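You operate a simulated robot arm through the tools that you are given. There is no shell and no other tool.

You are at the controls of a simulated robot arm. One attempt, no reset.

TASK
Fold the clamped cream lipped blank further, to 60, and unclamp it.
Fine: set the fold machine's angle dial; let the green handle down before opening the clamp; the blank stays on the bed, the other lipped blank flat.
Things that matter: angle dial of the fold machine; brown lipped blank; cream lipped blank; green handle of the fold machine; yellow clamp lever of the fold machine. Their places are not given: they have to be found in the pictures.

Only the result counts: the job must be done as asked and must still hold three seconds after the hand-in. Knocking over, shifting, dropping, spilling or breaking anything else fails it. Flat cloth is picked up by pressing the open fingertips on it (5 to 10 N) and closing them slowly along it; thin cloth reads only 2 to 8 mm in the jaws.

THE ROBOT
A 7-joint arm with a two-finger parallel gripper, fixed in place. Base frame: the origin is on the floor under the middle of its stand, x ahead of it, y to its left, z up. Units: mm, degrees, N and s.
With the tool pointing down near the work surface it reaches from about 300 to 680 mm from the base axis. Its first joint turns from -66.0 to 66.0 degrees. Payload 1.57 kg.
The TCP is the grasp point between the finger pads, 30 mm short of the fingertips. In the tool frame z runs along the fingers and y along their closing line. Largest opening 110 mm; finger width 24, thickness 12; the body of the gripper, 48 by 112 mm, starts 78 mm behind the TCP.
Orientation is that of the tool frame in the base frame, as [roll, pitch, yaw] about the fixed x, y, z axes, in that order (R = Rz(yaw) Ry(pitch) Rx(roll)). With the fingers straight down and closing along the base's y, the tool's x points along the base's -x, its y along +y and its z along -z.

THE INTERFACE
- The arm moves only by the tool arm_command. Its argument "steps" is a list that holds one entry, the list of rows, each a list of 7 numbers: the shift along the base's x, y, z in units of 150 mm (1.0 is 150 mm), then the turn, a rotation vector about the base's x, y, z in units of 120 degrees (1.0 is 120 degrees), then the gripper command, from -1 (fully open) to 1 (shut), values between in proportion. In form: [[[dx, dy, dz, rx, ry, rz, fingers], ...]]. A call has 1 to 20 rows; each row is the pose to reach, as a shift and turn from the pose commanded when the call began. A call with a number of a shift or a turn outside -1 to 1 is refused whole. Rows are played at 5 a second. More than 50 mm and 8.6 degrees between two rows, or a gripper value outside its range, and nothing of the call is played. A pose out of reach is approached as far as the arm can. The call stops where the force on the tool passes 90 N (or 10 N more than at its start, if that is more) or the arm is blocked; 0.2 s more then pass. The fingers move at their own pace (about 108 mm/s each) and stop on an object; they squeeze with about 34 N. The grip force told is the motor's: it shows also when the fingers shut on nothing. Time passes only in rows, and 0.2 s behind the last, so rows that repeat a pose let the fingers close. The reply holds the time, the measured pose of the TCP, the force on the tool along the base axes, the opening and the grip force, in the units named above and with some noise, with the torque about the TCP (base axes, N m) and any sound that the robot's microphone picked up, and new pictures: "show" is both (left out), scene, wrist or none.
- Cameras (640 x 400 px; columns grow to the right, rows downward): "scene" is fixed at [182.3, -411.1, 1403.2]; the picture's right is [0.56, -0.83, 0.00], its down [-0.48, -0.32, -0.81] and it looks along [0.67, 0.45, -0.58] (base axes); focal length 263 px, centre (320, 200). "wrist" rides on the gripper at [70, 16, -141] in the tool frame; the picture's right is [-0.23, 0.97, 0.00], its down [-0.86, -0.20, -0.48] and it looks along [-0.47, -0.11, 0.88] (tool axes); focal length 222 px, centre (320, 200).
- probe_pixels(camera, pixels): for up to 12 pixels [column, row] of the newest picture of that camera ("zoom" is the newest enlarged one), the place [x, y, z] in the base frame of the surface seen there, good to about 2 mm. It takes no simulated time.
- zoom(camera, box): a new picture of the part [left, top, right, bottom] of that camera's present view, enlarged. It takes no simulated time.
- hand_in(): hands the job in; it is judged then, once.

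Open the gripper and draw the arm clear of the work before you hand the job in, unless the task says otherwise.

The tools are called after "Emit:" by a JSON object that holds its "fn" and its "kwargs". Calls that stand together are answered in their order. arm_command: Moves the arm, as the interface text tells. Its arguments: {"type":"object","properties":{"steps":{"type":"array"},"show":{"type":"string","enum":["both","scene","wrist","none"]}},"required":["steps"]} The other tools are called the same way: probe_pixels (camera, pixels) gives the place of the surface under pixels of a picture; zoom (camera, box) takes an enlarged picture of a part of a camera's view; hand_in () hands the job in.

At the start:

```text
time_s: 0.0
position: [376.4, -55.6, 1263.1]
orientation: [-180.0, 0.1, 180.0]
force: [-1.2, 0.2, 0.1]
ft_torque: [-0.02, 0.04, -0.02]
width: 110.0
grasp_force: 0.0
```

scene: 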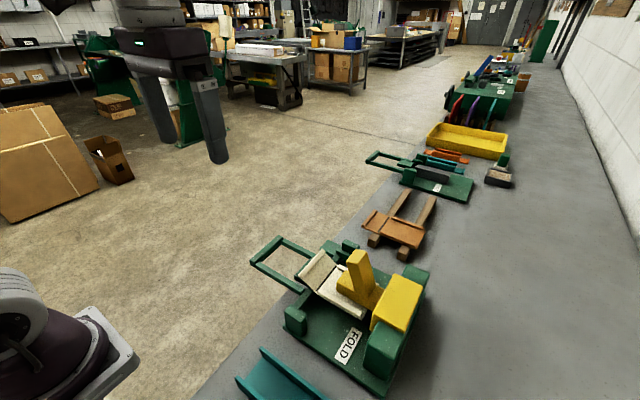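
wrist: 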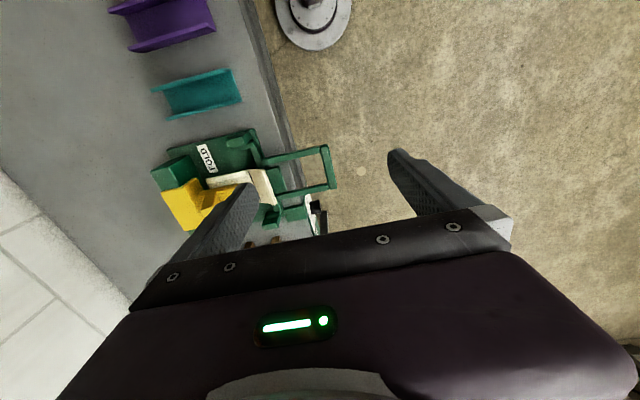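

The scene shows the fold machine around (350,310) with a yellow clamp lever at (360,280), a green handle frame at (280,265) and a cream blank at (325,275). I zoom in on it to find the dial and details.

Emit:
{"fn": "zoom", "kwargs": {"camera": "scene", "box": [230, 220, 450, 400]}}

Emit:
{"fn": "zoom", "kwargs": {"camera": "wrist", "box": [130, 110, 350, 250]}}

Emit:
{"fn": "zoom", "kwargs": {"camera": "scene", "box": [340, 130, 540, 260]}}

```text
2.22 times, centred on (340, 310) of scene
```

zoom: 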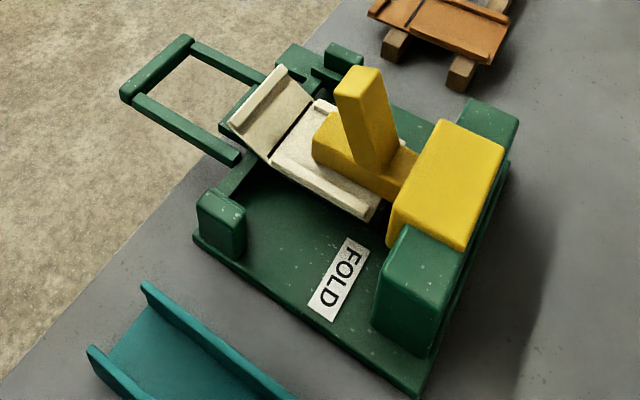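

```text
2.86 times, centred on (240, 180) of wrist
```

zoom: 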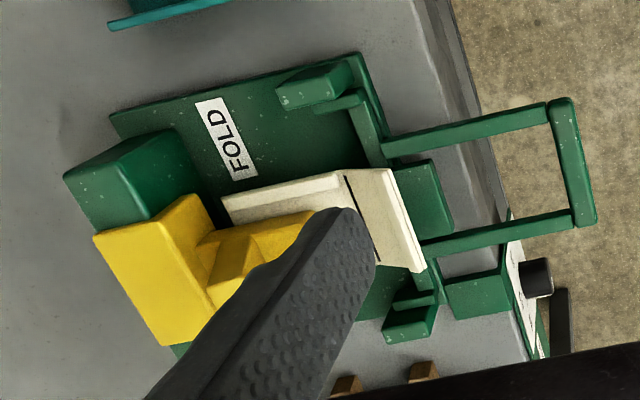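

```text
3.08 times, centred on (440, 195) of scene
```

zoom: 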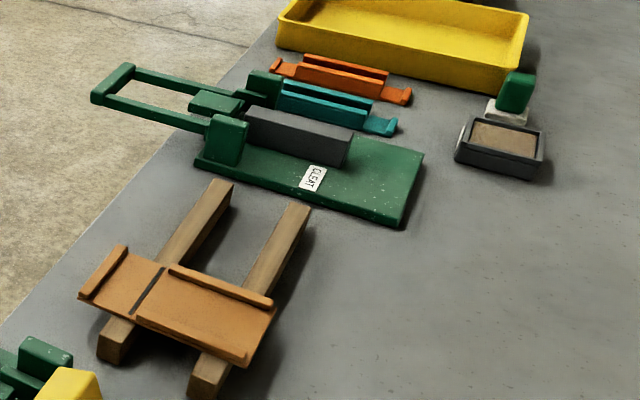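

The dial seems to be on a vertical face at wrist pixel about (315,215), with a black knob. I probe machine parts in both views.

Emit:
{"fn": "probe_pixels", "kwargs": {"camera": "scene", "pixels": [[268, 242], [300, 290], [325, 258], [318, 272], [345, 295], [354, 255], [366, 285], [400, 290], [300, 318], [255, 260], [345, 245], [350, 345]]}}

Emit:
{"fn": "probe_pixels", "kwargs": {"camera": "wrist", "pixels": [[313, 210], [320, 214], [325, 225], [308, 205], [295, 213], [326, 165], [240, 140], [300, 152], [290, 190], [265, 185], [272, 222], [180, 205]]}}

```text
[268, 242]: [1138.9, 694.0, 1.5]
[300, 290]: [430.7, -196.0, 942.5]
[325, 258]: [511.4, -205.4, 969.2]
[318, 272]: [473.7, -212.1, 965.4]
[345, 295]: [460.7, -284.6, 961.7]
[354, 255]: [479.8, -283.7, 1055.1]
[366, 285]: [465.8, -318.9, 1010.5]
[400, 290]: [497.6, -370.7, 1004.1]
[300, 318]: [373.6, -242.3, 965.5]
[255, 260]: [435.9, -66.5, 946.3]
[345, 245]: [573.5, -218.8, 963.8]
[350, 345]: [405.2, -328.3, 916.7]
```

```text
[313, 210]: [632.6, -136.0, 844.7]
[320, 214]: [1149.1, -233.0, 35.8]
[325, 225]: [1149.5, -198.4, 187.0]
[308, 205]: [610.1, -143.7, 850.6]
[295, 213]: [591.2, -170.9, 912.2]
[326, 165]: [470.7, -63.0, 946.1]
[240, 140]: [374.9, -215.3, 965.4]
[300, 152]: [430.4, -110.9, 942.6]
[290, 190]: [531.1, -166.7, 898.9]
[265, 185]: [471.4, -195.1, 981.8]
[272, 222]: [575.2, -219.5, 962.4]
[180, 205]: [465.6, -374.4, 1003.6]
```

The machine front faces +y, with something dial-like near (600,-140,850). I swing the wrist camera round (yaw -90) and move to x≈526, y≈50 to look at the front face.

Emit:
{"fn": "arm_command", "kwargs": {"steps": [[[0.09, 0.065, -0.03, 0, 0, -0.068, -1], [0.18, 0.13, -0.06, 0, 0, -0.136, -1], [0.27, 0.195, -0.09, 0, 0, -0.204, -1], [0.36, 0.26, -0.12, 0, 0, -0.272, -1], [0.45, 0.325, -0.15, 0, 0, -0.34, -1], [0.54, 0.39, -0.18, 0, 0, -0.408, -1], [0.63, 0.455, -0.21, 0, 0, -0.476, -1], [0.72, 0.52, -0.24, 0, 0, -0.544, -1], [0.81, 0.585, -0.27, 0, 0, -0.612, -1], [0.9, 0.65, -0.3, 0, 0, -0.68, -1], [1.0, 0.715, -0.33, 0, 0, -0.75, -1]]]}}

```text
time_s: 2.4
position: [527.1, 51.3, 1211.8]
orientation: [-180.0, 0.0, 89.8]
force: [-0.3, -0.1, 0.0]
ft_torque: [0.0, 0.01, -0.02]
width: 109.9
grasp_force: 0.2
```

scene: 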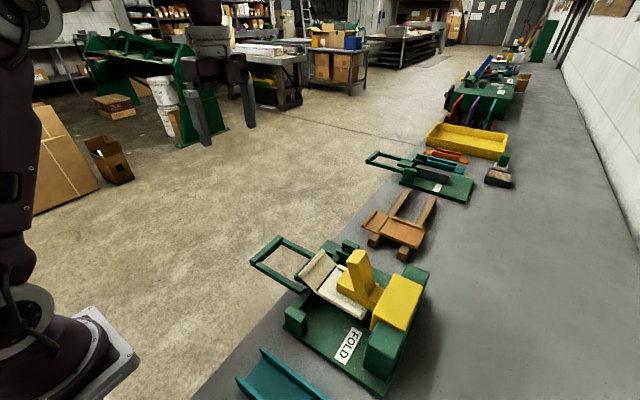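
wrist: 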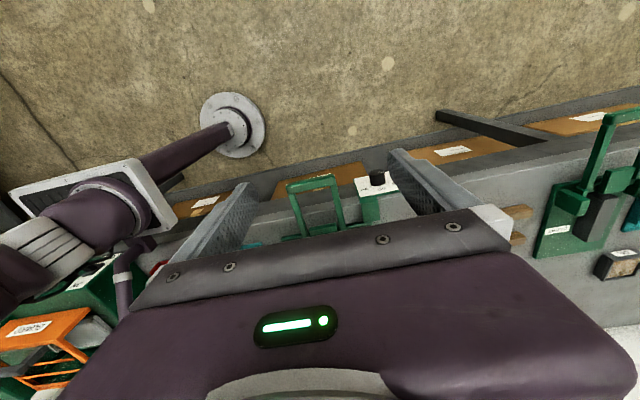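

The dial housing appears at wrist (375,185). I zoom in on it.

Emit:
{"fn": "zoom", "kwargs": {"camera": "wrist", "box": [270, 140, 430, 240]}}

Emit:
{"fn": "probe_pixels", "kwargs": {"camera": "wrist", "pixels": [[377, 178], [375, 184], [362, 185], [392, 183], [375, 205], [315, 184], [320, 230]]}}

```text
4.00 times, centred on (350, 190) of wrist
```

zoom: 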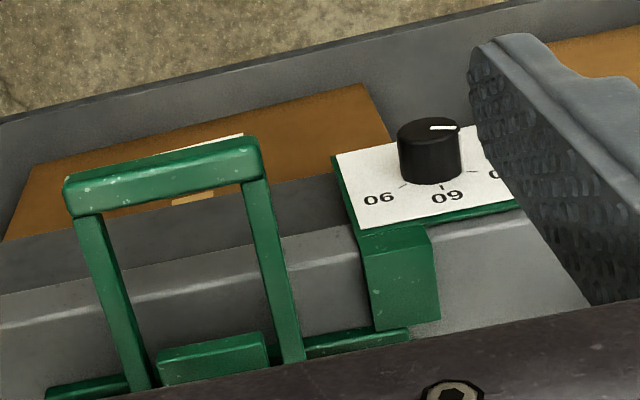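

```text
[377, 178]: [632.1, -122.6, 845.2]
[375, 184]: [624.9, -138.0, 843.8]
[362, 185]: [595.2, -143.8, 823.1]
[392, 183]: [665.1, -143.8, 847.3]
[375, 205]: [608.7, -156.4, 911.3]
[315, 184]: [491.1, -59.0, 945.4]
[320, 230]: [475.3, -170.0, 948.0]
```

The dial plate faces +y at y≈-144 with the knob at about (632,-122,845); labels 90/60/30 appear upside down in this view. I tilt the tool 40° toward -y and come lower to look at it face-on.

Emit:
{"fn": "arm_command", "kwargs": {"steps": [[[0.08, 0.03, -0.12, -0.055, 0, 0, -1], [0.16, 0.06, -0.24, -0.11, 0, 0, -1], [0.24, 0.1, -0.36, -0.165, 0, 0, -1], [0.32, 0.13, -0.48, -0.22, 0, 0, -1], [0.4, 0.16, -0.6, -0.275, 0, 0, -1], [0.48, 0.19, -0.8, -0.333, 0, 0, -1], [0.48, 0.19, -1.0, -0.333, 0, 0, -1]]]}}

```text
time_s: 4.0
position: [599.1, 81.2, 1062.5]
orientation: [-179.9, 40.0, 90.1]
force: [-0.2, 0.4, 0.0]
ft_torque: [0.01, -0.02, 0.04]
width: 110.1
grasp_force: 0.1
```

scene: 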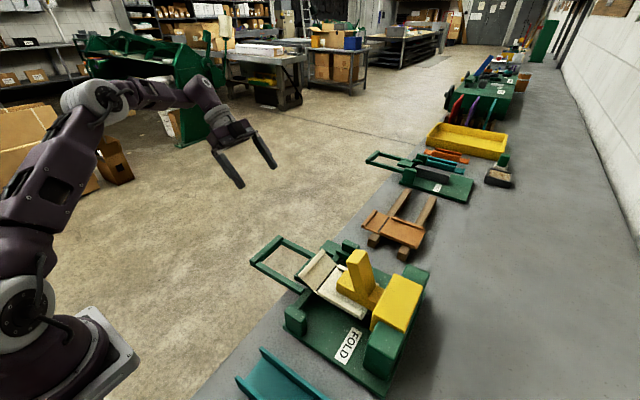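
wrist: 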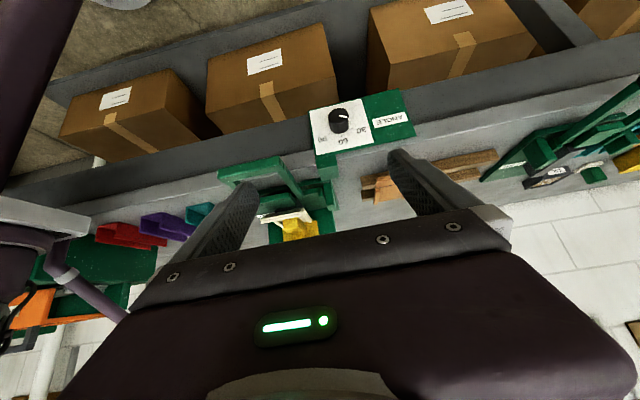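

The dial is now face-on at wrist (338,122). I zoom in and probe around it.

Emit:
{"fn": "zoom", "kwargs": {"camera": "wrist", "box": [296, 84, 424, 164]}}

Emit:
{"fn": "probe_pixels", "kwargs": {"camera": "wrist", "pixels": [[338, 122], [345, 113], [331, 128], [312, 108], [360, 101], [375, 140], [318, 150], [338, 113], [338, 130]]}}

```text
5.00 times, centred on (360, 124) of wrist
```

zoom: 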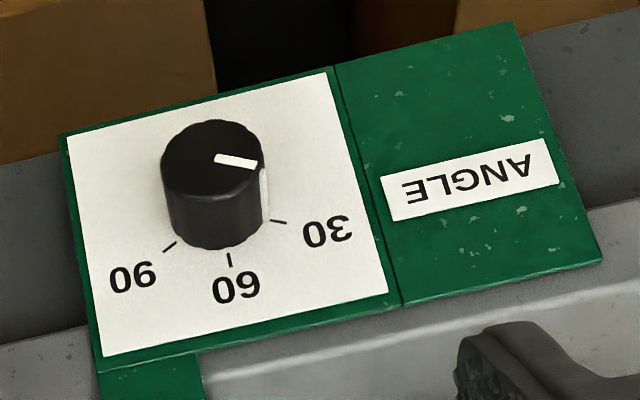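

```text
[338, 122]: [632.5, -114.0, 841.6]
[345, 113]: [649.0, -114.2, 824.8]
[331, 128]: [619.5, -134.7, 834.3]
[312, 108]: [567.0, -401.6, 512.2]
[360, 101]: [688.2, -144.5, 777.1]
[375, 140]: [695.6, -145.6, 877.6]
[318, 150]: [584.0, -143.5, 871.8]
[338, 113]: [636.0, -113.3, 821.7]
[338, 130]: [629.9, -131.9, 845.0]
```

The pointer sits at 30, with 60 at the picture's bottom (up in the world). I probe the zoomed picture for ticks and knob edges.

Emit:
{"fn": "probe_pixels", "kwargs": {"camera": "zoom", "pixels": [[284, 223], [231, 264], [168, 249], [212, 162], [164, 165], [262, 155], [210, 123], [215, 197], [255, 165], [218, 158], [190, 130], [245, 135]]}}

Emit:
{"fn": "probe_pixels", "kwargs": {"camera": "zoom", "pixels": [[70, 135], [328, 75], [385, 290], [103, 355], [272, 222], [228, 256], [175, 243], [213, 245], [172, 225], [258, 225], [236, 162], [520, 25]]}}

```text
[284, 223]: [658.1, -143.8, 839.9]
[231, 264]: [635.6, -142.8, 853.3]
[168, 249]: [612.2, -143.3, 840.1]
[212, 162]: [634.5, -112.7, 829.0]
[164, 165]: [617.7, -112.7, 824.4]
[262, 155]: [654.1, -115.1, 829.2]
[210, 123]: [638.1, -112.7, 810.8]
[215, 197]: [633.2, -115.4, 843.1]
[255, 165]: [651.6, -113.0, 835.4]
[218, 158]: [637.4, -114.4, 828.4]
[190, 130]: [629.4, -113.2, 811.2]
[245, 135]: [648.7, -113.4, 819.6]
```

```text
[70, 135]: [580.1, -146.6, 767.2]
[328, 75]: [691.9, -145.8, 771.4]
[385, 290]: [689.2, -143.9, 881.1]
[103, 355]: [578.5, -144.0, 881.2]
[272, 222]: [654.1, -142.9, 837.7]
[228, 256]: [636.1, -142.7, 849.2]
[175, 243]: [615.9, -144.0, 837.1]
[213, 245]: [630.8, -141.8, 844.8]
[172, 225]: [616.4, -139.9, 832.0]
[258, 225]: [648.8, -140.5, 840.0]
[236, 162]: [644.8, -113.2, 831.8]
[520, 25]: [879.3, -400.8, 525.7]
```

The knob is centred near (635,-113..-144,826), radius ~19, with the pointer 60° from the 60 mark. I continue tilting to make the tool horizontal along -y, at a standoff.

Emit:
{"fn": "arm_command", "kwargs": {"steps": [[[0.03, -0.03, -0.14, -0.06, 0, 0, -1], [0.06, -0.06, -0.28, -0.12, 0, 0, -1], [0.1, -0.1, -0.42, -0.18, 0, 0, -1], [0.14, -0.13, -0.56, -0.24, 0, 0, -1], [0.18, -0.17, -0.7, -0.3, 0, 0, -1], [0.21, -0.2, -0.85, -0.36, 0, 0, -1], [0.24, -0.23, -1.0, -0.4167, 0, 0, -1]]]}}

```text
time_s: 5.6
position: [594.7, 31.5, 925.7]
orientation: [21.4, 89.9, -68.5]
force: [-0.3, -0.4, -0.8]
ft_torque: [-0.01, -0.01, 0.01]
width: 109.9
grasp_force: 0.1
out of reach, approached as far as the arm can: row 5, 6, 7
```

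scene: 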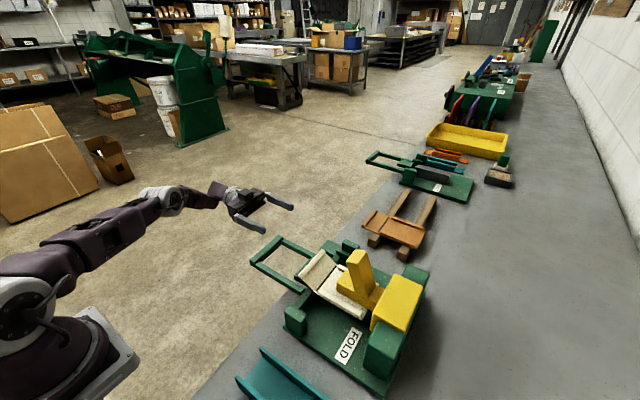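
wrist: 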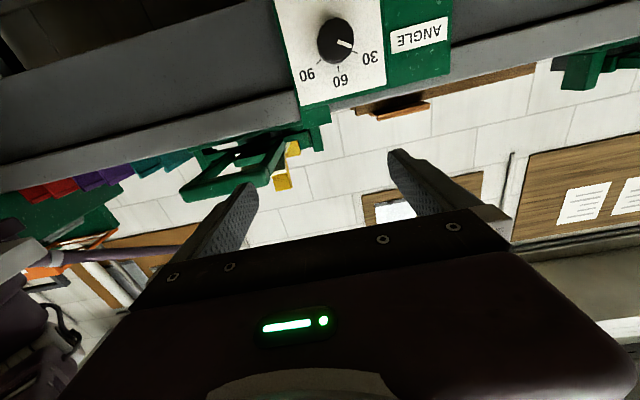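

The tilt of -90 is reached but x was limited by reach at (595,31,926). Moving toward -y brings the wrist closer to the base, so I step to y≈-40, lower, and check.

Emit:
{"fn": "arm_command", "kwargs": {"steps": [[[0, -0.15, -0.1, 0, 0, 0, -1], [0, -0.3, -0.2, 0, 0, 0, -1], [0, -0.45, -0.3, 0, 0, 0, -1], [0, -0.45, -0.4, 0, 0, 0, -1]]]}}

```text
time_s: 6.6
position: [595.0, -36.7, 864.9]
orientation: [174.9, 89.9, 85.1]
force: [0.0, 0.3, 0.1]
ft_torque: [0.05, 0.01, -0.01]
width: 110.1
grasp_force: 0.0
```

scene: 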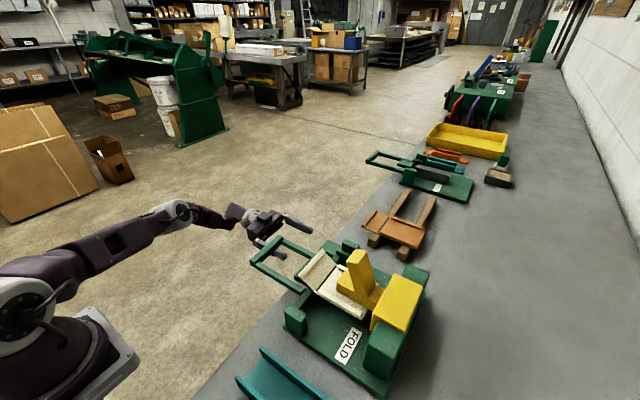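
wrist: 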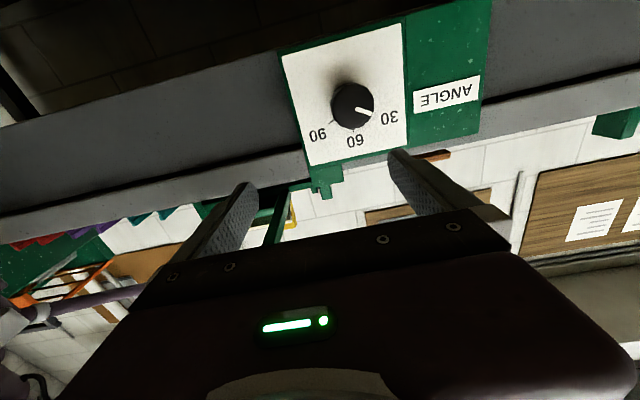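

Now at (595,-37,865) with the dial at wrist (355,105). I move to align with the knob axis at x≈635, z≈826, still at a standoff.

Emit:
{"fn": "arm_command", "kwargs": {"steps": [[[0.07, 0, -0.07, 0, 0, 0, -1], [0.14, 0, -0.14, 0, 0, 0, -1], [0.2, 0, -0.2, 0, 0, 0, -1], [0.267, 0, -0.26, 0, 0, 0, -1]]]}}

```text
time_s: 7.6
position: [601.0, -36.9, 857.2]
orientation: [-0.7, 89.9, -90.8]
force: [-0.5, 0.0, -0.2]
ft_torque: [0.04, 0.03, -0.03]
width: 110.4
grasp_force: 0.1
out of reach, approached as far as the arm can: row 1, 2, 3, 4
```

scene: 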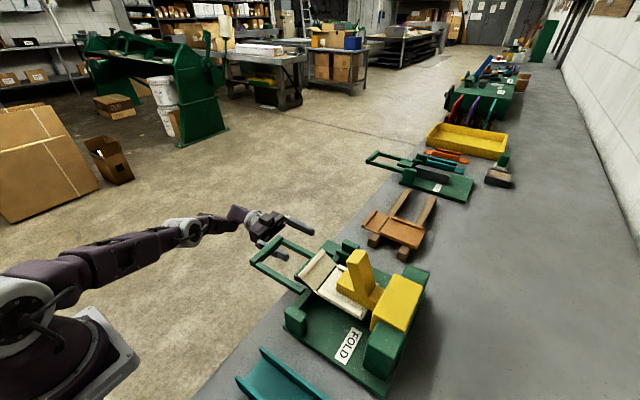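
wrist: 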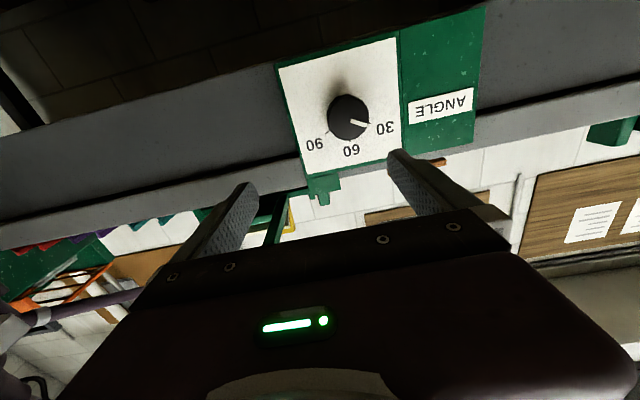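

At horizontal the reach stops at x≈601, so I will use a tool leaning 30° downward, which brings the wrist up and within reach. I tilt back 30° and move to x≈625, with the fingers narrowed to about 60 mm.

Emit:
{"fn": "arm_command", "kwargs": {"steps": [[[0, 0, 0.02, 0.0625, 0, 0, -0.1], [0, 0, 0.04, 0.125, 0, 0, -0.1], [0, 0, 0.06, 0.1875, 0, 0, -0.1], [0, 0, 0.08, 0.25, 0, 0, -0.1], [0.08, 0, 0.09, 0.25, 0, 0, -0.1], [0.16, 0, 0.1, 0.25, 0, 0, -0.1]]]}}

```text
time_s: 9.0
position: [623.8, -37.5, 871.2]
orientation: [-180.0, 60.0, 90.0]
force: [0.4, 0.9, 0.7]
ft_torque: [0.01, -0.01, -0.01]
width: 60.5
grasp_force: 0.0
```

scene: 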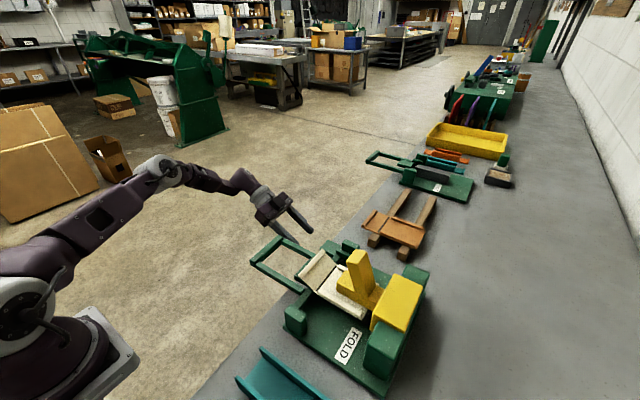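
wrist: 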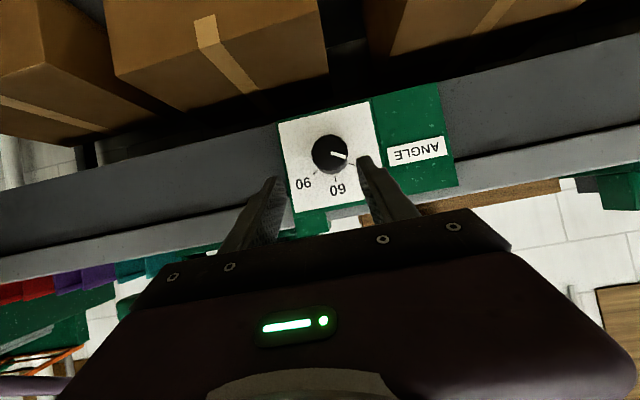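

Reached (624,-37,871) with the knob at wrist (330,155), close to face-on. I zoom and probe the knob's outline to refine its centre.

Emit:
{"fn": "zoom", "kwargs": {"camera": "wrist", "box": [274, 100, 386, 210]}}

```text
3.64 times, centred on (330, 155) of wrist
```

zoom: 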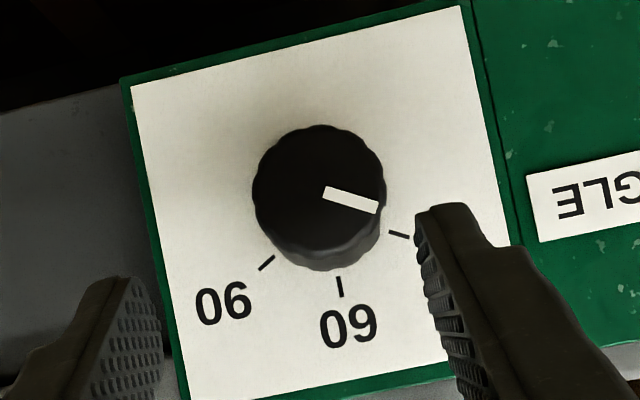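

Emit:
{"fn": "probe_pixels", "kwargs": {"camera": "zoom", "pixels": [[260, 190], [380, 190], [318, 130], [318, 255], [330, 193], [372, 206], [388, 232], [339, 277], [273, 258], [410, 237], [342, 296], [260, 269]]}}

```text
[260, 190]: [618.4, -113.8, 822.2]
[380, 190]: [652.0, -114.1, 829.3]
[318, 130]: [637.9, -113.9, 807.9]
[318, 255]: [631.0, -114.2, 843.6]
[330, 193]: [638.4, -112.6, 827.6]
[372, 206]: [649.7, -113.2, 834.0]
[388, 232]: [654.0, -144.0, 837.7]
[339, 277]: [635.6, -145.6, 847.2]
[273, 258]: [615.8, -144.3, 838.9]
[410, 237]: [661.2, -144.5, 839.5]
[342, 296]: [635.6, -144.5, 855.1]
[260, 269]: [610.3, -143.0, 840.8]
```

The knob centre is (635.2, 825.8) in x,z and ticks are 60° apart (2° per degree). I roll the tool -15° about y and move to a standoff on the approach line.

Emit:
{"fn": "arm_command", "kwargs": {"steps": [[[0.004, -0.055, -0.024, 0, -0.0625, 0, -0.1], [0.008, -0.11, -0.048, 0, -0.125, 0, -0.1], [0.008, -0.11, -0.048, 0, -0.125, 0, -0.1]]], "show": "wrist"}}

```text
time_s: 9.8
position: [624.8, -53.2, 865.5]
orientation: [151.6, 56.7, 65.7]
force: [0.5, 0.4, -0.1]
ft_torque: [0.01, -0.06, -0.01]
width: 60.4
grasp_force: 0.2
```

wrist: 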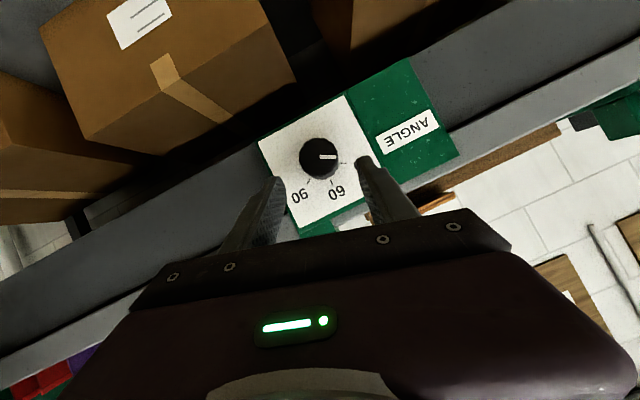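

The knob sits between the open fingers in the view at (318,157). I advance along the tool axis by 61 mm to bring the pads around the knob.

Emit:
{"fn": "arm_command", "kwargs": {"steps": [[[0.011, -0.07, -0.04, 0, 0, 0, -0.1], [0.021, -0.14, -0.081, 0, 0, 0, -0.1], [0.032, -0.211, -0.122, 0, 0, 0, -0.1], [0.042, -0.282, -0.162, 0, 0, 0, -0.1], [0.053, -0.352, -0.203, 0, 0, 0, -0.1], [0.053, -0.352, -0.203, 0, 0, 0, -0.1]]]}}

```text
time_s: 11.2
position: [633.4, -107.1, 834.0]
orientation: [151.9, 56.6, 66.0]
force: [-0.6, -0.1, -0.6]
ft_torque: [-0.01, -0.01, 0.03]
width: 60.6
grasp_force: 0.0
```

scene: 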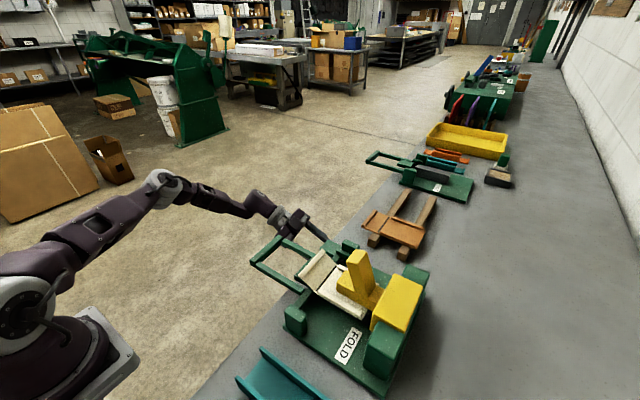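
wrist: 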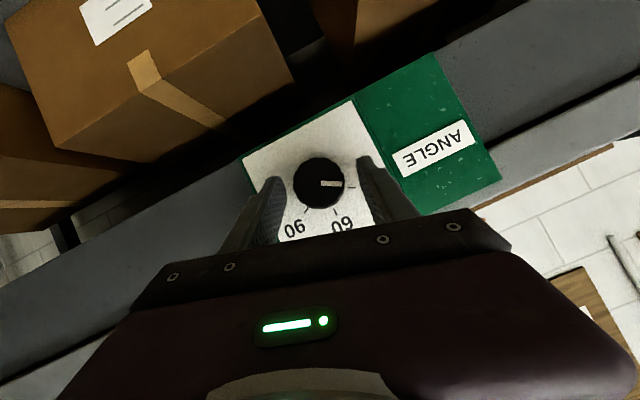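

The fingers straddle the knob with no contact force. I close on it.

Emit:
{"fn": "arm_command", "kwargs": {"steps": [[[0, 0, 0, 0, 0, 0, 0.3], [0, 0, 0, 0, 0, 0, 0.6], [0, 0, 0, 0, 0, 0, 1], [0, 0, 0, 0, 0, 0, 1]]], "show": "wrist"}}

```text
time_s: 12.2
position: [632.5, -106.1, 834.6]
orientation: [151.9, 56.7, 65.9]
force: [-6.3, 0.3, -3.8]
ft_torque: [0.04, 0.09, -0.29]
width: 39.4
grasp_force: 44.8
```

wrist: 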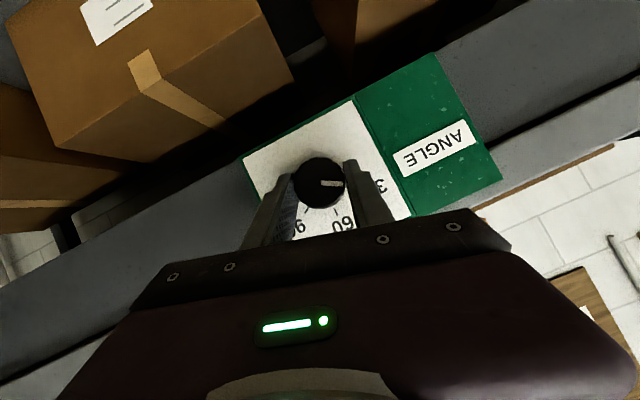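

Gripped at 39 mm. I turn the first 30° about -y (pointer from +x toward up), carrying the TCP around the knob axis.

Emit:
{"fn": "arm_command", "kwargs": {"steps": [[[-0.0076, 0, -0.0027, 0, -0.0625, 0, 1], [-0.0149, 0, -0.0063, 0, -0.125, 0, 1], [-0.0217, 0, -0.0107, 0, -0.1875, 0, 1], [-0.0277, 0, -0.0161, 0, -0.25, 0, 1]]]}}

```text
time_s: 13.2
position: [629.4, -106.8, 832.3]
orientation: [116.4, 37.7, 39.2]
force: [-7.4, -0.3, -0.7]
ft_torque: [-0.94, 0.07, -0.92]
width: 39.2
grasp_force: 45.0
```

scene: 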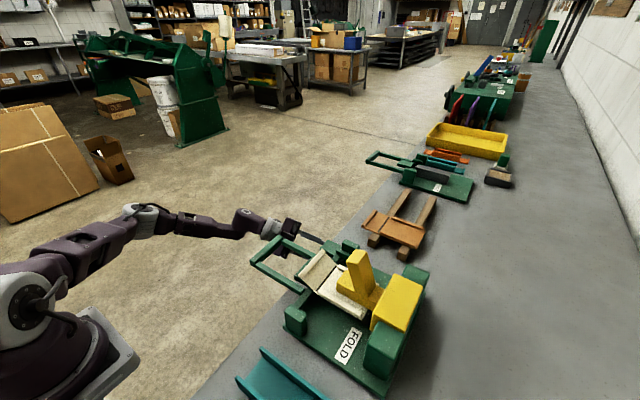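
wrist: 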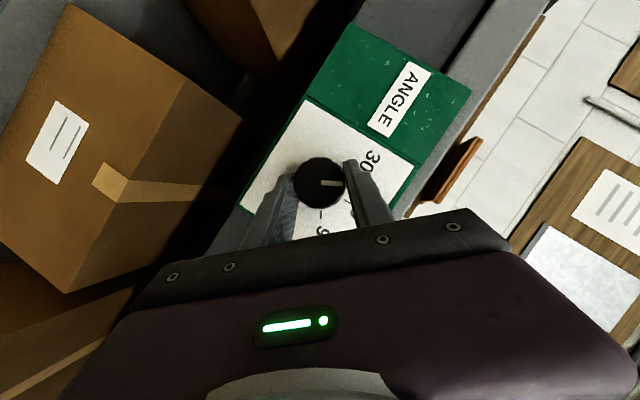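

The knob followed (pointer moved with the gripper), force is small. I turn the remaining 30°.

Emit:
{"fn": "arm_command", "kwargs": {"steps": [[[-0.0054, 0, -0.0061, 0, -0.0625, 0, 1], [-0.01, 0, -0.0128, 0, -0.125, 0, 1], [-0.0136, 0, -0.0201, 0, -0.1875, 0, 1], [-0.0162, 0, -0.0278, 0, -0.25, 0, 1], [-0.0162, 0, -0.0278, 0, -0.25, 0, 1]]]}}

```text
time_s: 13.9
position: [619.2, -106.3, 836.5]
orientation: [106.5, 23.2, 32.9]
force: [-23.0, 9.9, -17.7]
ft_torque: [-0.03, 0.46, 0.78]
width: 39.1
grasp_force: 43.9
out of reach, approached as far as the arm can: row 2, 3
stopped in row 3: the force on the tool passed its limit at 100 N (the readings are from after the stop); the commanded pose is now the measured one
```

scene: 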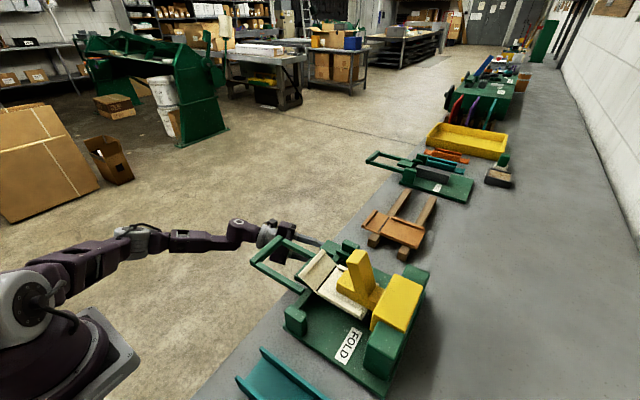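
wrist: 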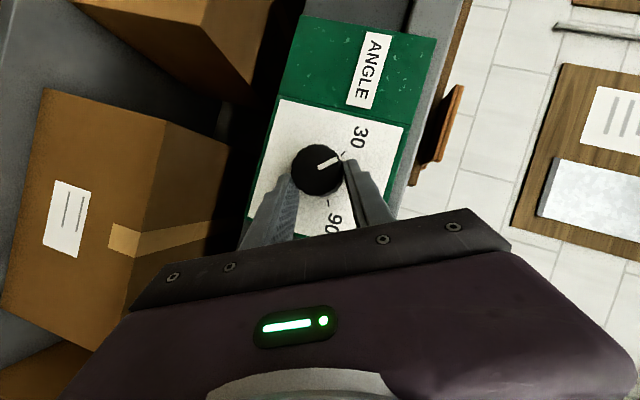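

The arm hit its joint limit part way, with the knob turned roughly 35-40°. I open the fingers to release and then look.

Emit:
{"fn": "arm_command", "kwargs": {"steps": [[[0, 0, 0, 0, 0, 0, 0.1], [0, 0, 0, 0, 0, 0, -0.1], [0, 0, 0, 0, 0, 0, -0.1]]], "show": "wrist"}}

Emit:
{"fn": "zoom", "kwargs": {"camera": "wrist", "box": [250, 90, 410, 240]}}

```text
time_s: 14.8
position: [620.7, -107.9, 836.4]
orientation: [106.1, 22.9, 32.9]
force: [0.2, 0.1, -0.4]
ft_torque: [0.0, 0.01, 0.0]
width: 60.4
grasp_force: 0.1
```

wrist: 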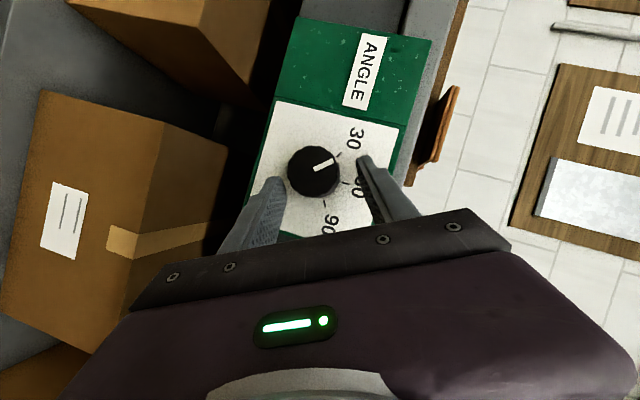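

```text
2.67 times, centred on (330, 165) of wrist
```

zoom: 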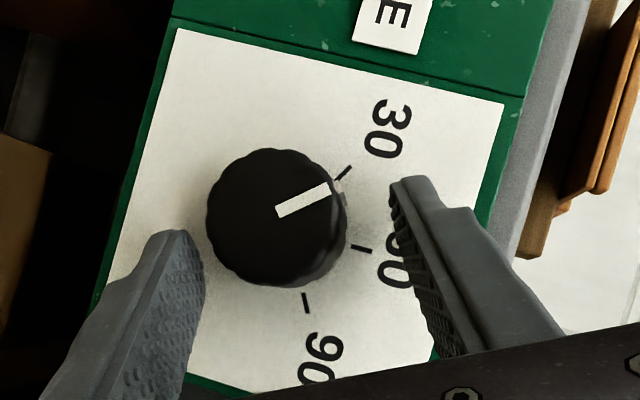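

I probe the pointer ends and knob outline to measure its present angle.

Emit:
{"fn": "probe_pixels", "kwargs": {"camera": "zoom", "pixels": [[282, 210], [326, 189], [303, 200], [212, 215], [338, 210], [270, 155], [265, 275], [343, 174], [362, 248], [305, 302], [342, 200], [295, 150]]}}

```text
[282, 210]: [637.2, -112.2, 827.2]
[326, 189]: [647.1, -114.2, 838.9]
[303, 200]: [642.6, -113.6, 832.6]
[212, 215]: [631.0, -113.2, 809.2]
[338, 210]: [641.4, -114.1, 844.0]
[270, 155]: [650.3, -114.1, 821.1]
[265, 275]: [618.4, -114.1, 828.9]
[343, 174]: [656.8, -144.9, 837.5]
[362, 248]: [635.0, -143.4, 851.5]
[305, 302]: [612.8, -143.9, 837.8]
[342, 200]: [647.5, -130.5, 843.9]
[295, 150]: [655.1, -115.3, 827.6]
```

The pointer is now at about 48° above x (dial ≈ 40), so about 41° more is needed. I retreat along the tool axis, then roll back about +y by 59° to the reachable start orientation for a re-grip.

Emit:
{"fn": "arm_command", "kwargs": {"steps": [[[-0.062, 0.125, 0.037, 0, 0, 0, -0.1], [-0.125, 0.25, 0.074, 0, 0, 0, -0.1], [-0.187, 0.375, 0.111, 0, 0, 0, -0.1], [-0.152, 0.372, 0.121, 0, 0.062, 0, -0.1], [-0.116, 0.37, 0.131, 0, 0.124, 0, -0.1], [-0.081, 0.367, 0.141, 0, 0.186, 0, -0.1], [-0.045, 0.364, 0.152, 0, 0.248, 0, -0.1], [-0.01, 0.361, 0.162, 0, 0.31, 0, -0.1], [0.026, 0.358, 0.172, 0, 0.372, 0, -0.1], [0.061, 0.356, 0.183, 0, 0.434, 0, -0.1], [0.097, 0.353, 0.193, 0, 0.494, 0, -0.1], [0.097, 0.353, 0.193, 0, 0.494, 0, -0.1]]]}}

```text
time_s: 17.4
position: [634.8, -54.5, 867.5]
orientation: [174.3, 59.8, 83.2]
force: [0.9, -0.1, 0.1]
ft_torque: [-0.03, 0.01, 0.0]
width: 60.5
grasp_force: 0.0
```

scene: 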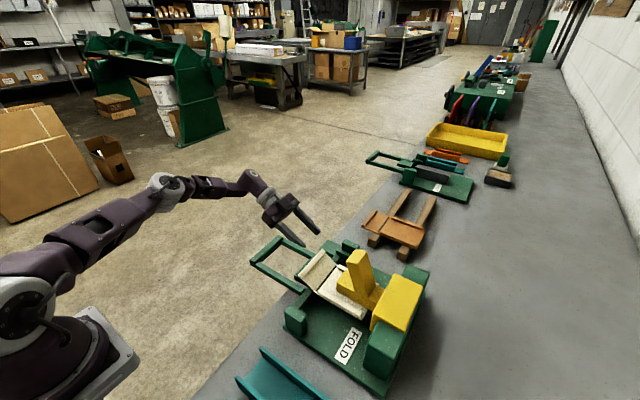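
wrist: 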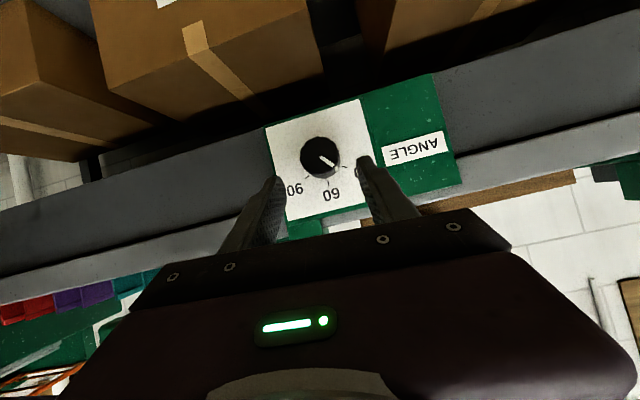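

The orientation is back at a 30° lean with closing along x. I zoom for a better pointer reading before re-gripping.

Emit:
{"fn": "zoom", "kwargs": {"camera": "wrist", "box": [264, 95, 384, 215]}}

```text
3.33 times, centred on (324, 155) of wrist
```

zoom: 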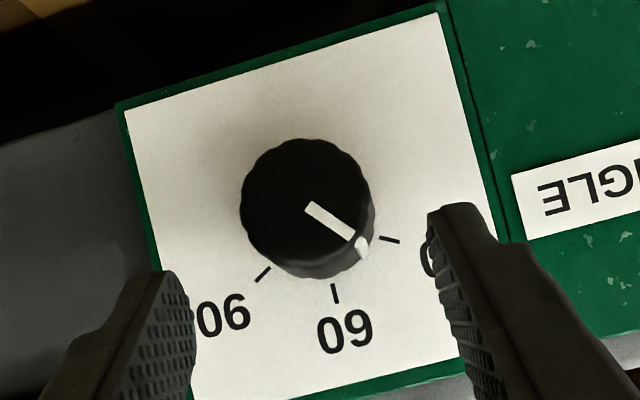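

Emit:
{"fn": "probe_pixels", "kwargs": {"camera": "zoom", "pixels": [[309, 206], [350, 237], [330, 221], [318, 213], [341, 230], [245, 205], [368, 195], [310, 142], [302, 265]]}}

```text
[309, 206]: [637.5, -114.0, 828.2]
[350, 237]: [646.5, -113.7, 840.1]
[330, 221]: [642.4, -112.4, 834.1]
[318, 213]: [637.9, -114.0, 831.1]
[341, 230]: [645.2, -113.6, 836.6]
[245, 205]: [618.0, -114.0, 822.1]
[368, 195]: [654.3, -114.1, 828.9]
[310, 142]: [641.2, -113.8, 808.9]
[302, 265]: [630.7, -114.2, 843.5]
```

The pointer reads about 51-52° (needs 90°). I advance along the tool axis by 61 mm around the knob again and close.

Emit:
{"fn": "arm_command", "kwargs": {"steps": [[[0.0012, -0.07, -0.043, 0, 0, 0, -0.1], [0.0024, -0.14, -0.085, 0, 0, 0, -0.1], [0.0036, -0.21, -0.128, 0, 0, 0, -0.1], [0.0048, -0.28, -0.17, 0, 0, 0, -0.1], [0.006, -0.35, -0.213, 0, 0, 0, -0.1], [0.006, -0.35, -0.213, 0, 0, 0, 0.2], [0.006, -0.35, -0.213, 0, 0, 0, 0.6], [0.006, -0.35, -0.213, 0, 0, 0, 1], [0.006, -0.35, -0.213, 0, 0, 0, 1]]], "show": "wrist"}}

```text
time_s: 19.4
position: [634.6, -106.3, 835.4]
orientation: [174.2, 59.6, 83.1]
force: [-15.6, 0.7, 1.1]
ft_torque: [-0.23, 0.13, 0.53]
width: 39.4
grasp_force: 44.1
```

wrist: 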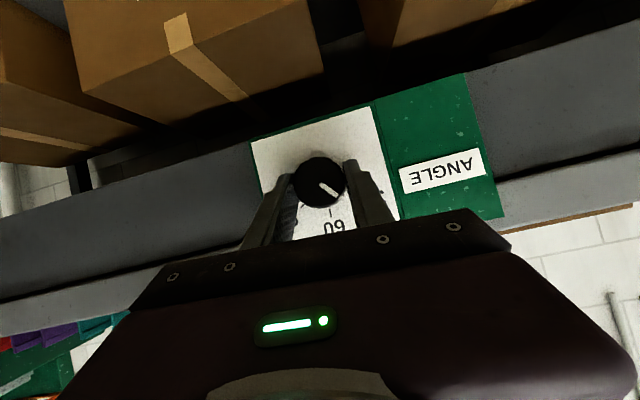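

Gripped at 39.4 mm with a sideways pull of ~16 N, so the centre is about 1 mm further to -x. I turn 32° about -y with that correction included.

Emit:
{"fn": "arm_command", "kwargs": {"steps": [[[-0.0138, 0, -0.0006, 0, -0.0667, 0, 1], [-0.0225, 0, -0.0025, 0, -0.1333, 0, 1], [-0.0308, 0, -0.0055, 0, -0.2, 0, 1], [-0.0386, 0, -0.0096, 0, -0.2667, 0, 1]]], "show": "wrist"}}

```text
time_s: 20.4
position: [630.0, -105.7, 833.4]
orientation: [126.5, 44.4, 44.6]
force: [-1.3, -3.6, 2.0]
ft_torque: [-1.34, 0.0, 0.4]
width: 38.9
grasp_force: 43.9
```

wrist: 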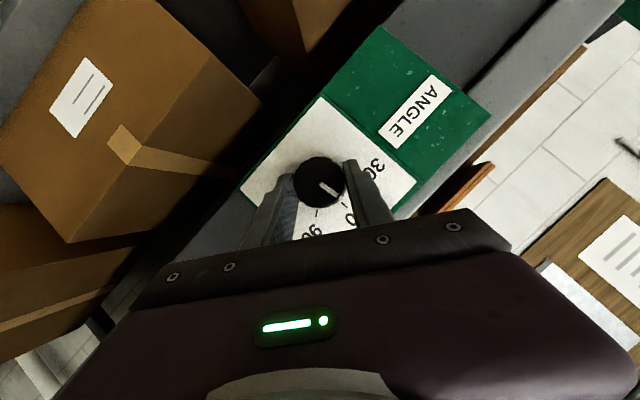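

The knob turned with the fingers. I zoom to measure the pointer.

Emit:
{"fn": "zoom", "kwargs": {"camera": "wrist", "box": [270, 130, 370, 230]}}

```text
4.00 times, centred on (320, 180) of wrist
```

zoom: 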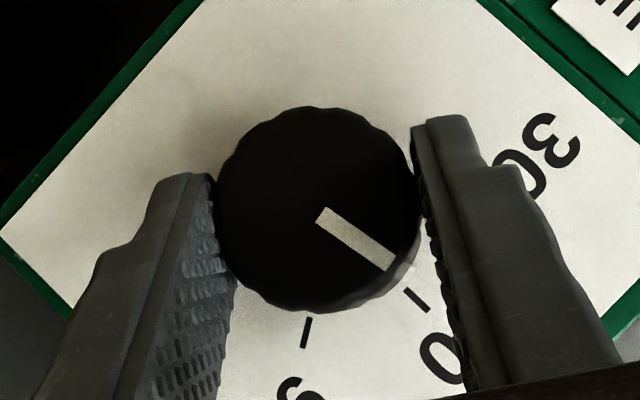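

Emit:
{"fn": "probe_pixels", "kwargs": {"camera": "zoom", "pixels": [[326, 215], [390, 262], [358, 238], [342, 227], [374, 250], [222, 210], [412, 200], [310, 112], [310, 300], [412, 296], [404, 288], [427, 310]]}}

```text
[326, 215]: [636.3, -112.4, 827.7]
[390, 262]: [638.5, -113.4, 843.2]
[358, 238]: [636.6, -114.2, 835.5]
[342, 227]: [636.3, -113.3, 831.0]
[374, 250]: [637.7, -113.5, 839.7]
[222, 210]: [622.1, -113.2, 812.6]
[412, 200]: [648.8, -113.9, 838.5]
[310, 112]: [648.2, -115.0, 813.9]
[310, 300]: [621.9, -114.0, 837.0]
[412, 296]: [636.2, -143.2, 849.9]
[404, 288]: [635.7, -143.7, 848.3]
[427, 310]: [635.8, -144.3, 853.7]
```

The pointer is at about 80-82°, so about 9° remains. I turn a further 9°.

Emit:
{"fn": "arm_command", "kwargs": {"steps": [[[-0.004, 0, -0.003, 0, -0.0375, 0, 1], [-0.008, 0, -0.006, 0, -0.075, 0, 1], [-0.008, 0, -0.006, 0, -0.075, 0, 1]]], "show": "wrist"}}

Emit:
{"fn": "zoom", "kwargs": {"camera": "wrist", "box": [270, 130, 370, 230]}}

```text
time_s: 21.1
position: [629.2, -106.2, 832.5]
orientation: [118.5, 37.6, 39.3]
force: [-5.1, 0.1, 6.5]
ft_torque: [-0.43, -0.01, 0.75]
width: 39.1
grasp_force: 44.8
```

wrist: 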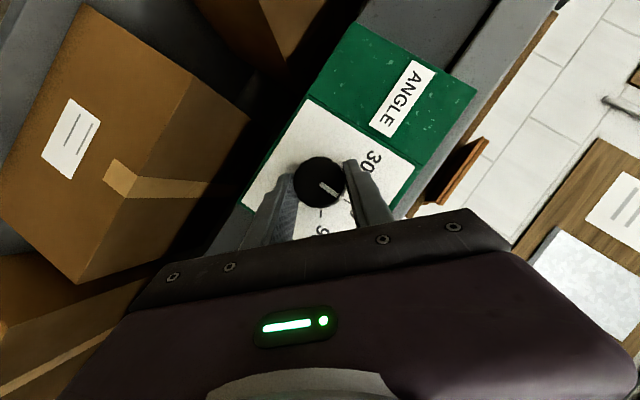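

```text
4.00 times, centred on (320, 180) of wrist
```

zoom: 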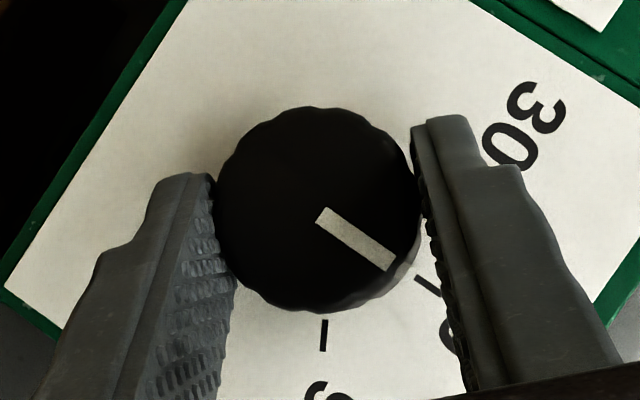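

Emit:
{"fn": "probe_pixels", "kwargs": {"camera": "zoom", "pixels": [[326, 215], [390, 262], [358, 238], [342, 227], [374, 250], [384, 258], [318, 220], [330, 210], [386, 270], [396, 256], [416, 278], [436, 300]]}}

```text
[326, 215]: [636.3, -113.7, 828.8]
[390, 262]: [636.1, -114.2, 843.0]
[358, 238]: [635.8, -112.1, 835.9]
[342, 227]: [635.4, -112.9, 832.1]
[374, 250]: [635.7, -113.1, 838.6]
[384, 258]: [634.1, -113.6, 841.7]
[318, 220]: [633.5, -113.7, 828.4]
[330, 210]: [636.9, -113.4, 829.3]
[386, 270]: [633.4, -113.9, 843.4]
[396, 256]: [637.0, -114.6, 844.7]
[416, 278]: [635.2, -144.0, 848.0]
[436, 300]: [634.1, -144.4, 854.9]
```

The pointer's points all lie at x≈635.5, i.e. vertical at 60. I release the knob and back off along the tool axis.

Emit:
{"fn": "arm_command", "kwargs": {"steps": [[[0, 0, 0, 0, 0, 0, 0.25], [0, 0, 0, 0, 0, 0, -0.1], [0, 0, 0, 0, 0, 0, -0.1], [-0.04, 0.1, 0.045, 0, 0, 0, -0.1], [-0.09, 0.22, 0.09, 0, 0, 0, -0.1], [-0.14, 0.35, 0.14, 0, 0, 0, -0.1], [-0.2, 0.5, 0.2, 0, 0, 0, -0.1]]]}}

Emit:
{"fn": "zoom", "kwargs": {"camera": "wrist", "box": [260, 80, 420, 200]}}

```text
time_s: 22.8
position: [599.2, -30.9, 863.2]
orientation: [118.7, 37.8, 39.3]
force: [-0.5, -0.1, -0.1]
ft_torque: [-0.04, -0.01, 0.0]
width: 60.4
grasp_force: 0.0
```

scene: 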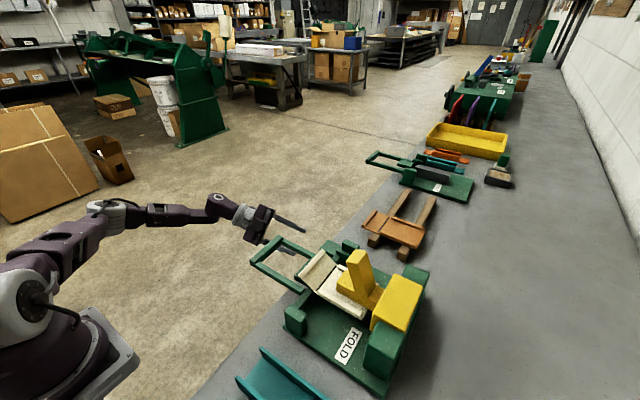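
wrist: 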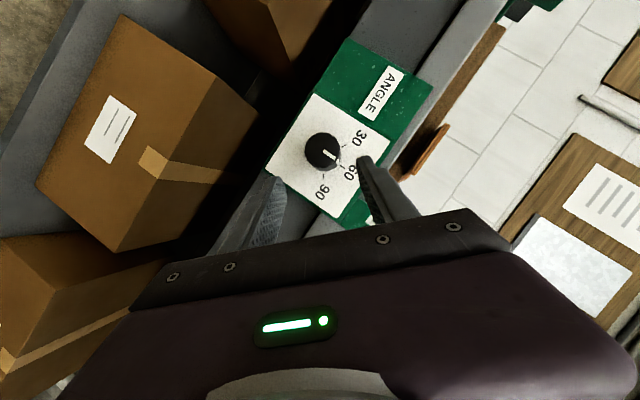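

```text
3.33 times, centred on (340, 140) of wrist
```

zoom: 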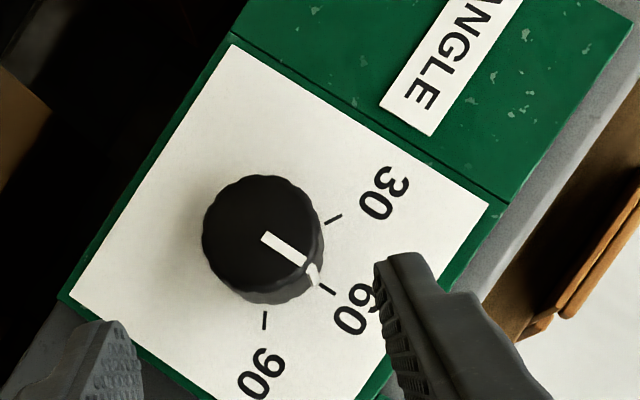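

The pointer lines up with the 60 tick. I probe it once more for the exact angle.

Emit:
{"fn": "probe_pixels", "kwargs": {"camera": "zoom", "pixels": [[266, 236], [302, 261], [284, 248], [275, 243], [294, 256], [313, 275], [327, 290], [334, 216], [265, 320], [207, 235], [321, 225], [264, 180]]}}

Emit:
{"fn": "probe_pixels", "kwargs": {"camera": "scene", "pixels": [[276, 240], [262, 255], [254, 264], [270, 280], [302, 250], [295, 292], [310, 275], [328, 255], [340, 278], [322, 290], [348, 258], [372, 300]]}}

```text
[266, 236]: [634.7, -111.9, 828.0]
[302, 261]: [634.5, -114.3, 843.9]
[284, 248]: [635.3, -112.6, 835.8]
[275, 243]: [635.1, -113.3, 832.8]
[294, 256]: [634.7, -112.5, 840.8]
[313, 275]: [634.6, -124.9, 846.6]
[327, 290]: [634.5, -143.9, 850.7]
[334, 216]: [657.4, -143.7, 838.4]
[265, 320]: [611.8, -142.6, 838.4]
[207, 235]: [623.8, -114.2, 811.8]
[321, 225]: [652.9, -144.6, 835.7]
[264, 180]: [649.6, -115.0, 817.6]
```

```text
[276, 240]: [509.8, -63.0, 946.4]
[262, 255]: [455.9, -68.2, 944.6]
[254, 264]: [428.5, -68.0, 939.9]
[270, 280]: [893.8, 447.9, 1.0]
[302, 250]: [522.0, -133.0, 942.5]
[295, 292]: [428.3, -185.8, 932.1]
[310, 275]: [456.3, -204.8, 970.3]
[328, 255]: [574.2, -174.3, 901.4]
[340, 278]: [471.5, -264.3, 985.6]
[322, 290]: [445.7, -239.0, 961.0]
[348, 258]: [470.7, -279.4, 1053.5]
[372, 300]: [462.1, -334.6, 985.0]
```

The dial is set at 60 (pointer vertical within about 1°). Now the handle: a U-frame with its crossbar at about x 428–515, y≈-63, z≈946; I unroll the tool by +45° about y while retreating, in preparation for viewing it from above.

Emit:
{"fn": "arm_command", "kwargs": {"steps": [[[-0.05, 0.08, 0.08, 0, 0.0625, 0, -0.1], [-0.1, 0.16, 0.16, 0, 0.125, 0, -0.1], [-0.15, 0.24, 0.24, 0, 0.1875, 0, -0.1], [-0.2, 0.32, 0.32, 0, 0.25, 0, -0.1], [-0.25, 0.4, 0.4, 0, 0.3125, 0, -0.1], [-0.3, 0.45, 0.5, 0, 0.375, 0, -0.1]]], "show": "none"}}

```text
time_s: 24.1
position: [553.9, 36.2, 937.5]
orientation: [-177.8, 59.8, 90.3]
force: [-0.3, -0.3, 0.3]
ft_torque: [0.04, -0.02, -0.01]
width: 60.5
grasp_force: 0.0
```

Orientation is back to [-178,60,90]. Now I tilt +60° about x so the tool points down while rising.

Emit:
{"fn": "arm_command", "kwargs": {"steps": [[[-0.05, 0, 0.12, 0.0625, 0, 0, -0.1], [-0.1, 0, 0.24, 0.125, 0, 0, -0.1], [-0.15, 0, 0.36, 0.1875, 0, 0, -0.1], [-0.2, 0, 0.48, 0.25, 0, 0, -0.1], [-0.25, 0, 0.6, 0.3125, 0, 0, -0.1], [-0.3, 0, 0.72, 0.375, 0, 0, -0.1], [-0.35, 0, 0.84, 0.4375, 0, 0, -0.1], [-0.4, 0, 1.0, 0.5, 0, 0, -0.1]]], "show": "none"}}

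```text
time_s: 25.9
position: [494.0, 36.5, 1087.8]
orientation: [-178.0, -0.2, 90.0]
force: [-0.7, -0.6, 0.5]
ft_torque: [0.01, 0.02, 0.0]
width: 60.7
grasp_force: 0.1
```

Tool now points straight down. I yaw +90° (closing along y) while moving above the handle area.

Emit:
{"fn": "arm_command", "kwargs": {"steps": [[[-0.057, -0.058, 0.038, 0, 0, 0.068, -0.1], [-0.114, -0.117, 0.075, 0, 0, 0.136, -0.1], [-0.171, -0.175, 0.113, 0, 0, 0.2045, -0.1], [-0.228, -0.234, 0.15, 0, 0, 0.273, -0.1], [-0.285, -0.292, 0.188, 0, 0, 0.341, -0.1], [-0.342, -0.351, 0.225, 0, 0, 0.409, -0.1], [-0.399, -0.409, 0.263, 0, 0, 0.477, -0.1], [-0.456, -0.468, 0.3, 0, 0, 0.5455, -0.1], [-0.513, -0.526, 0.338, 0, 0, 0.614, -0.1], [-0.57, -0.585, 0.375, 0, 0, 0.682, -0.1], [-0.627, -0.643, 0.413, 0, 0, 0.75, -0.1]]]}}

```text
time_s: 28.4
position: [398.2, -60.5, 1149.4]
orientation: [-177.9, -0.1, -179.7]
force: [-0.6, -0.2, -0.7]
ft_torque: [0.02, 0.0, 0.0]
width: 60.6
grasp_force: 0.0
```

scene: 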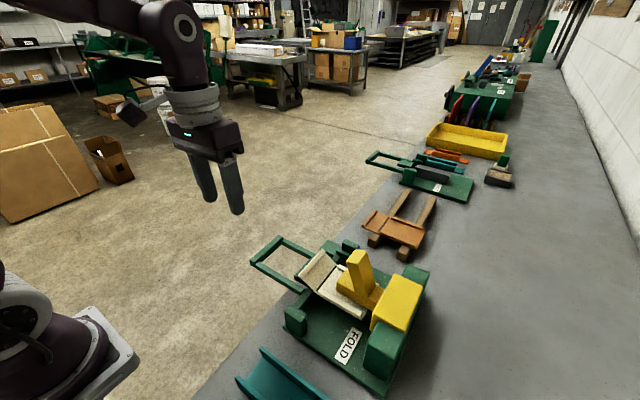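
wrist: 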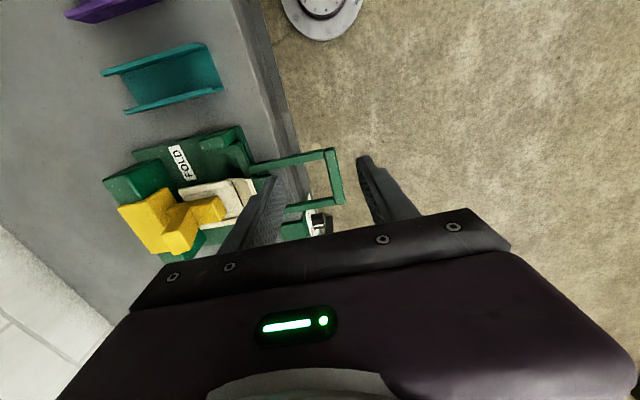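

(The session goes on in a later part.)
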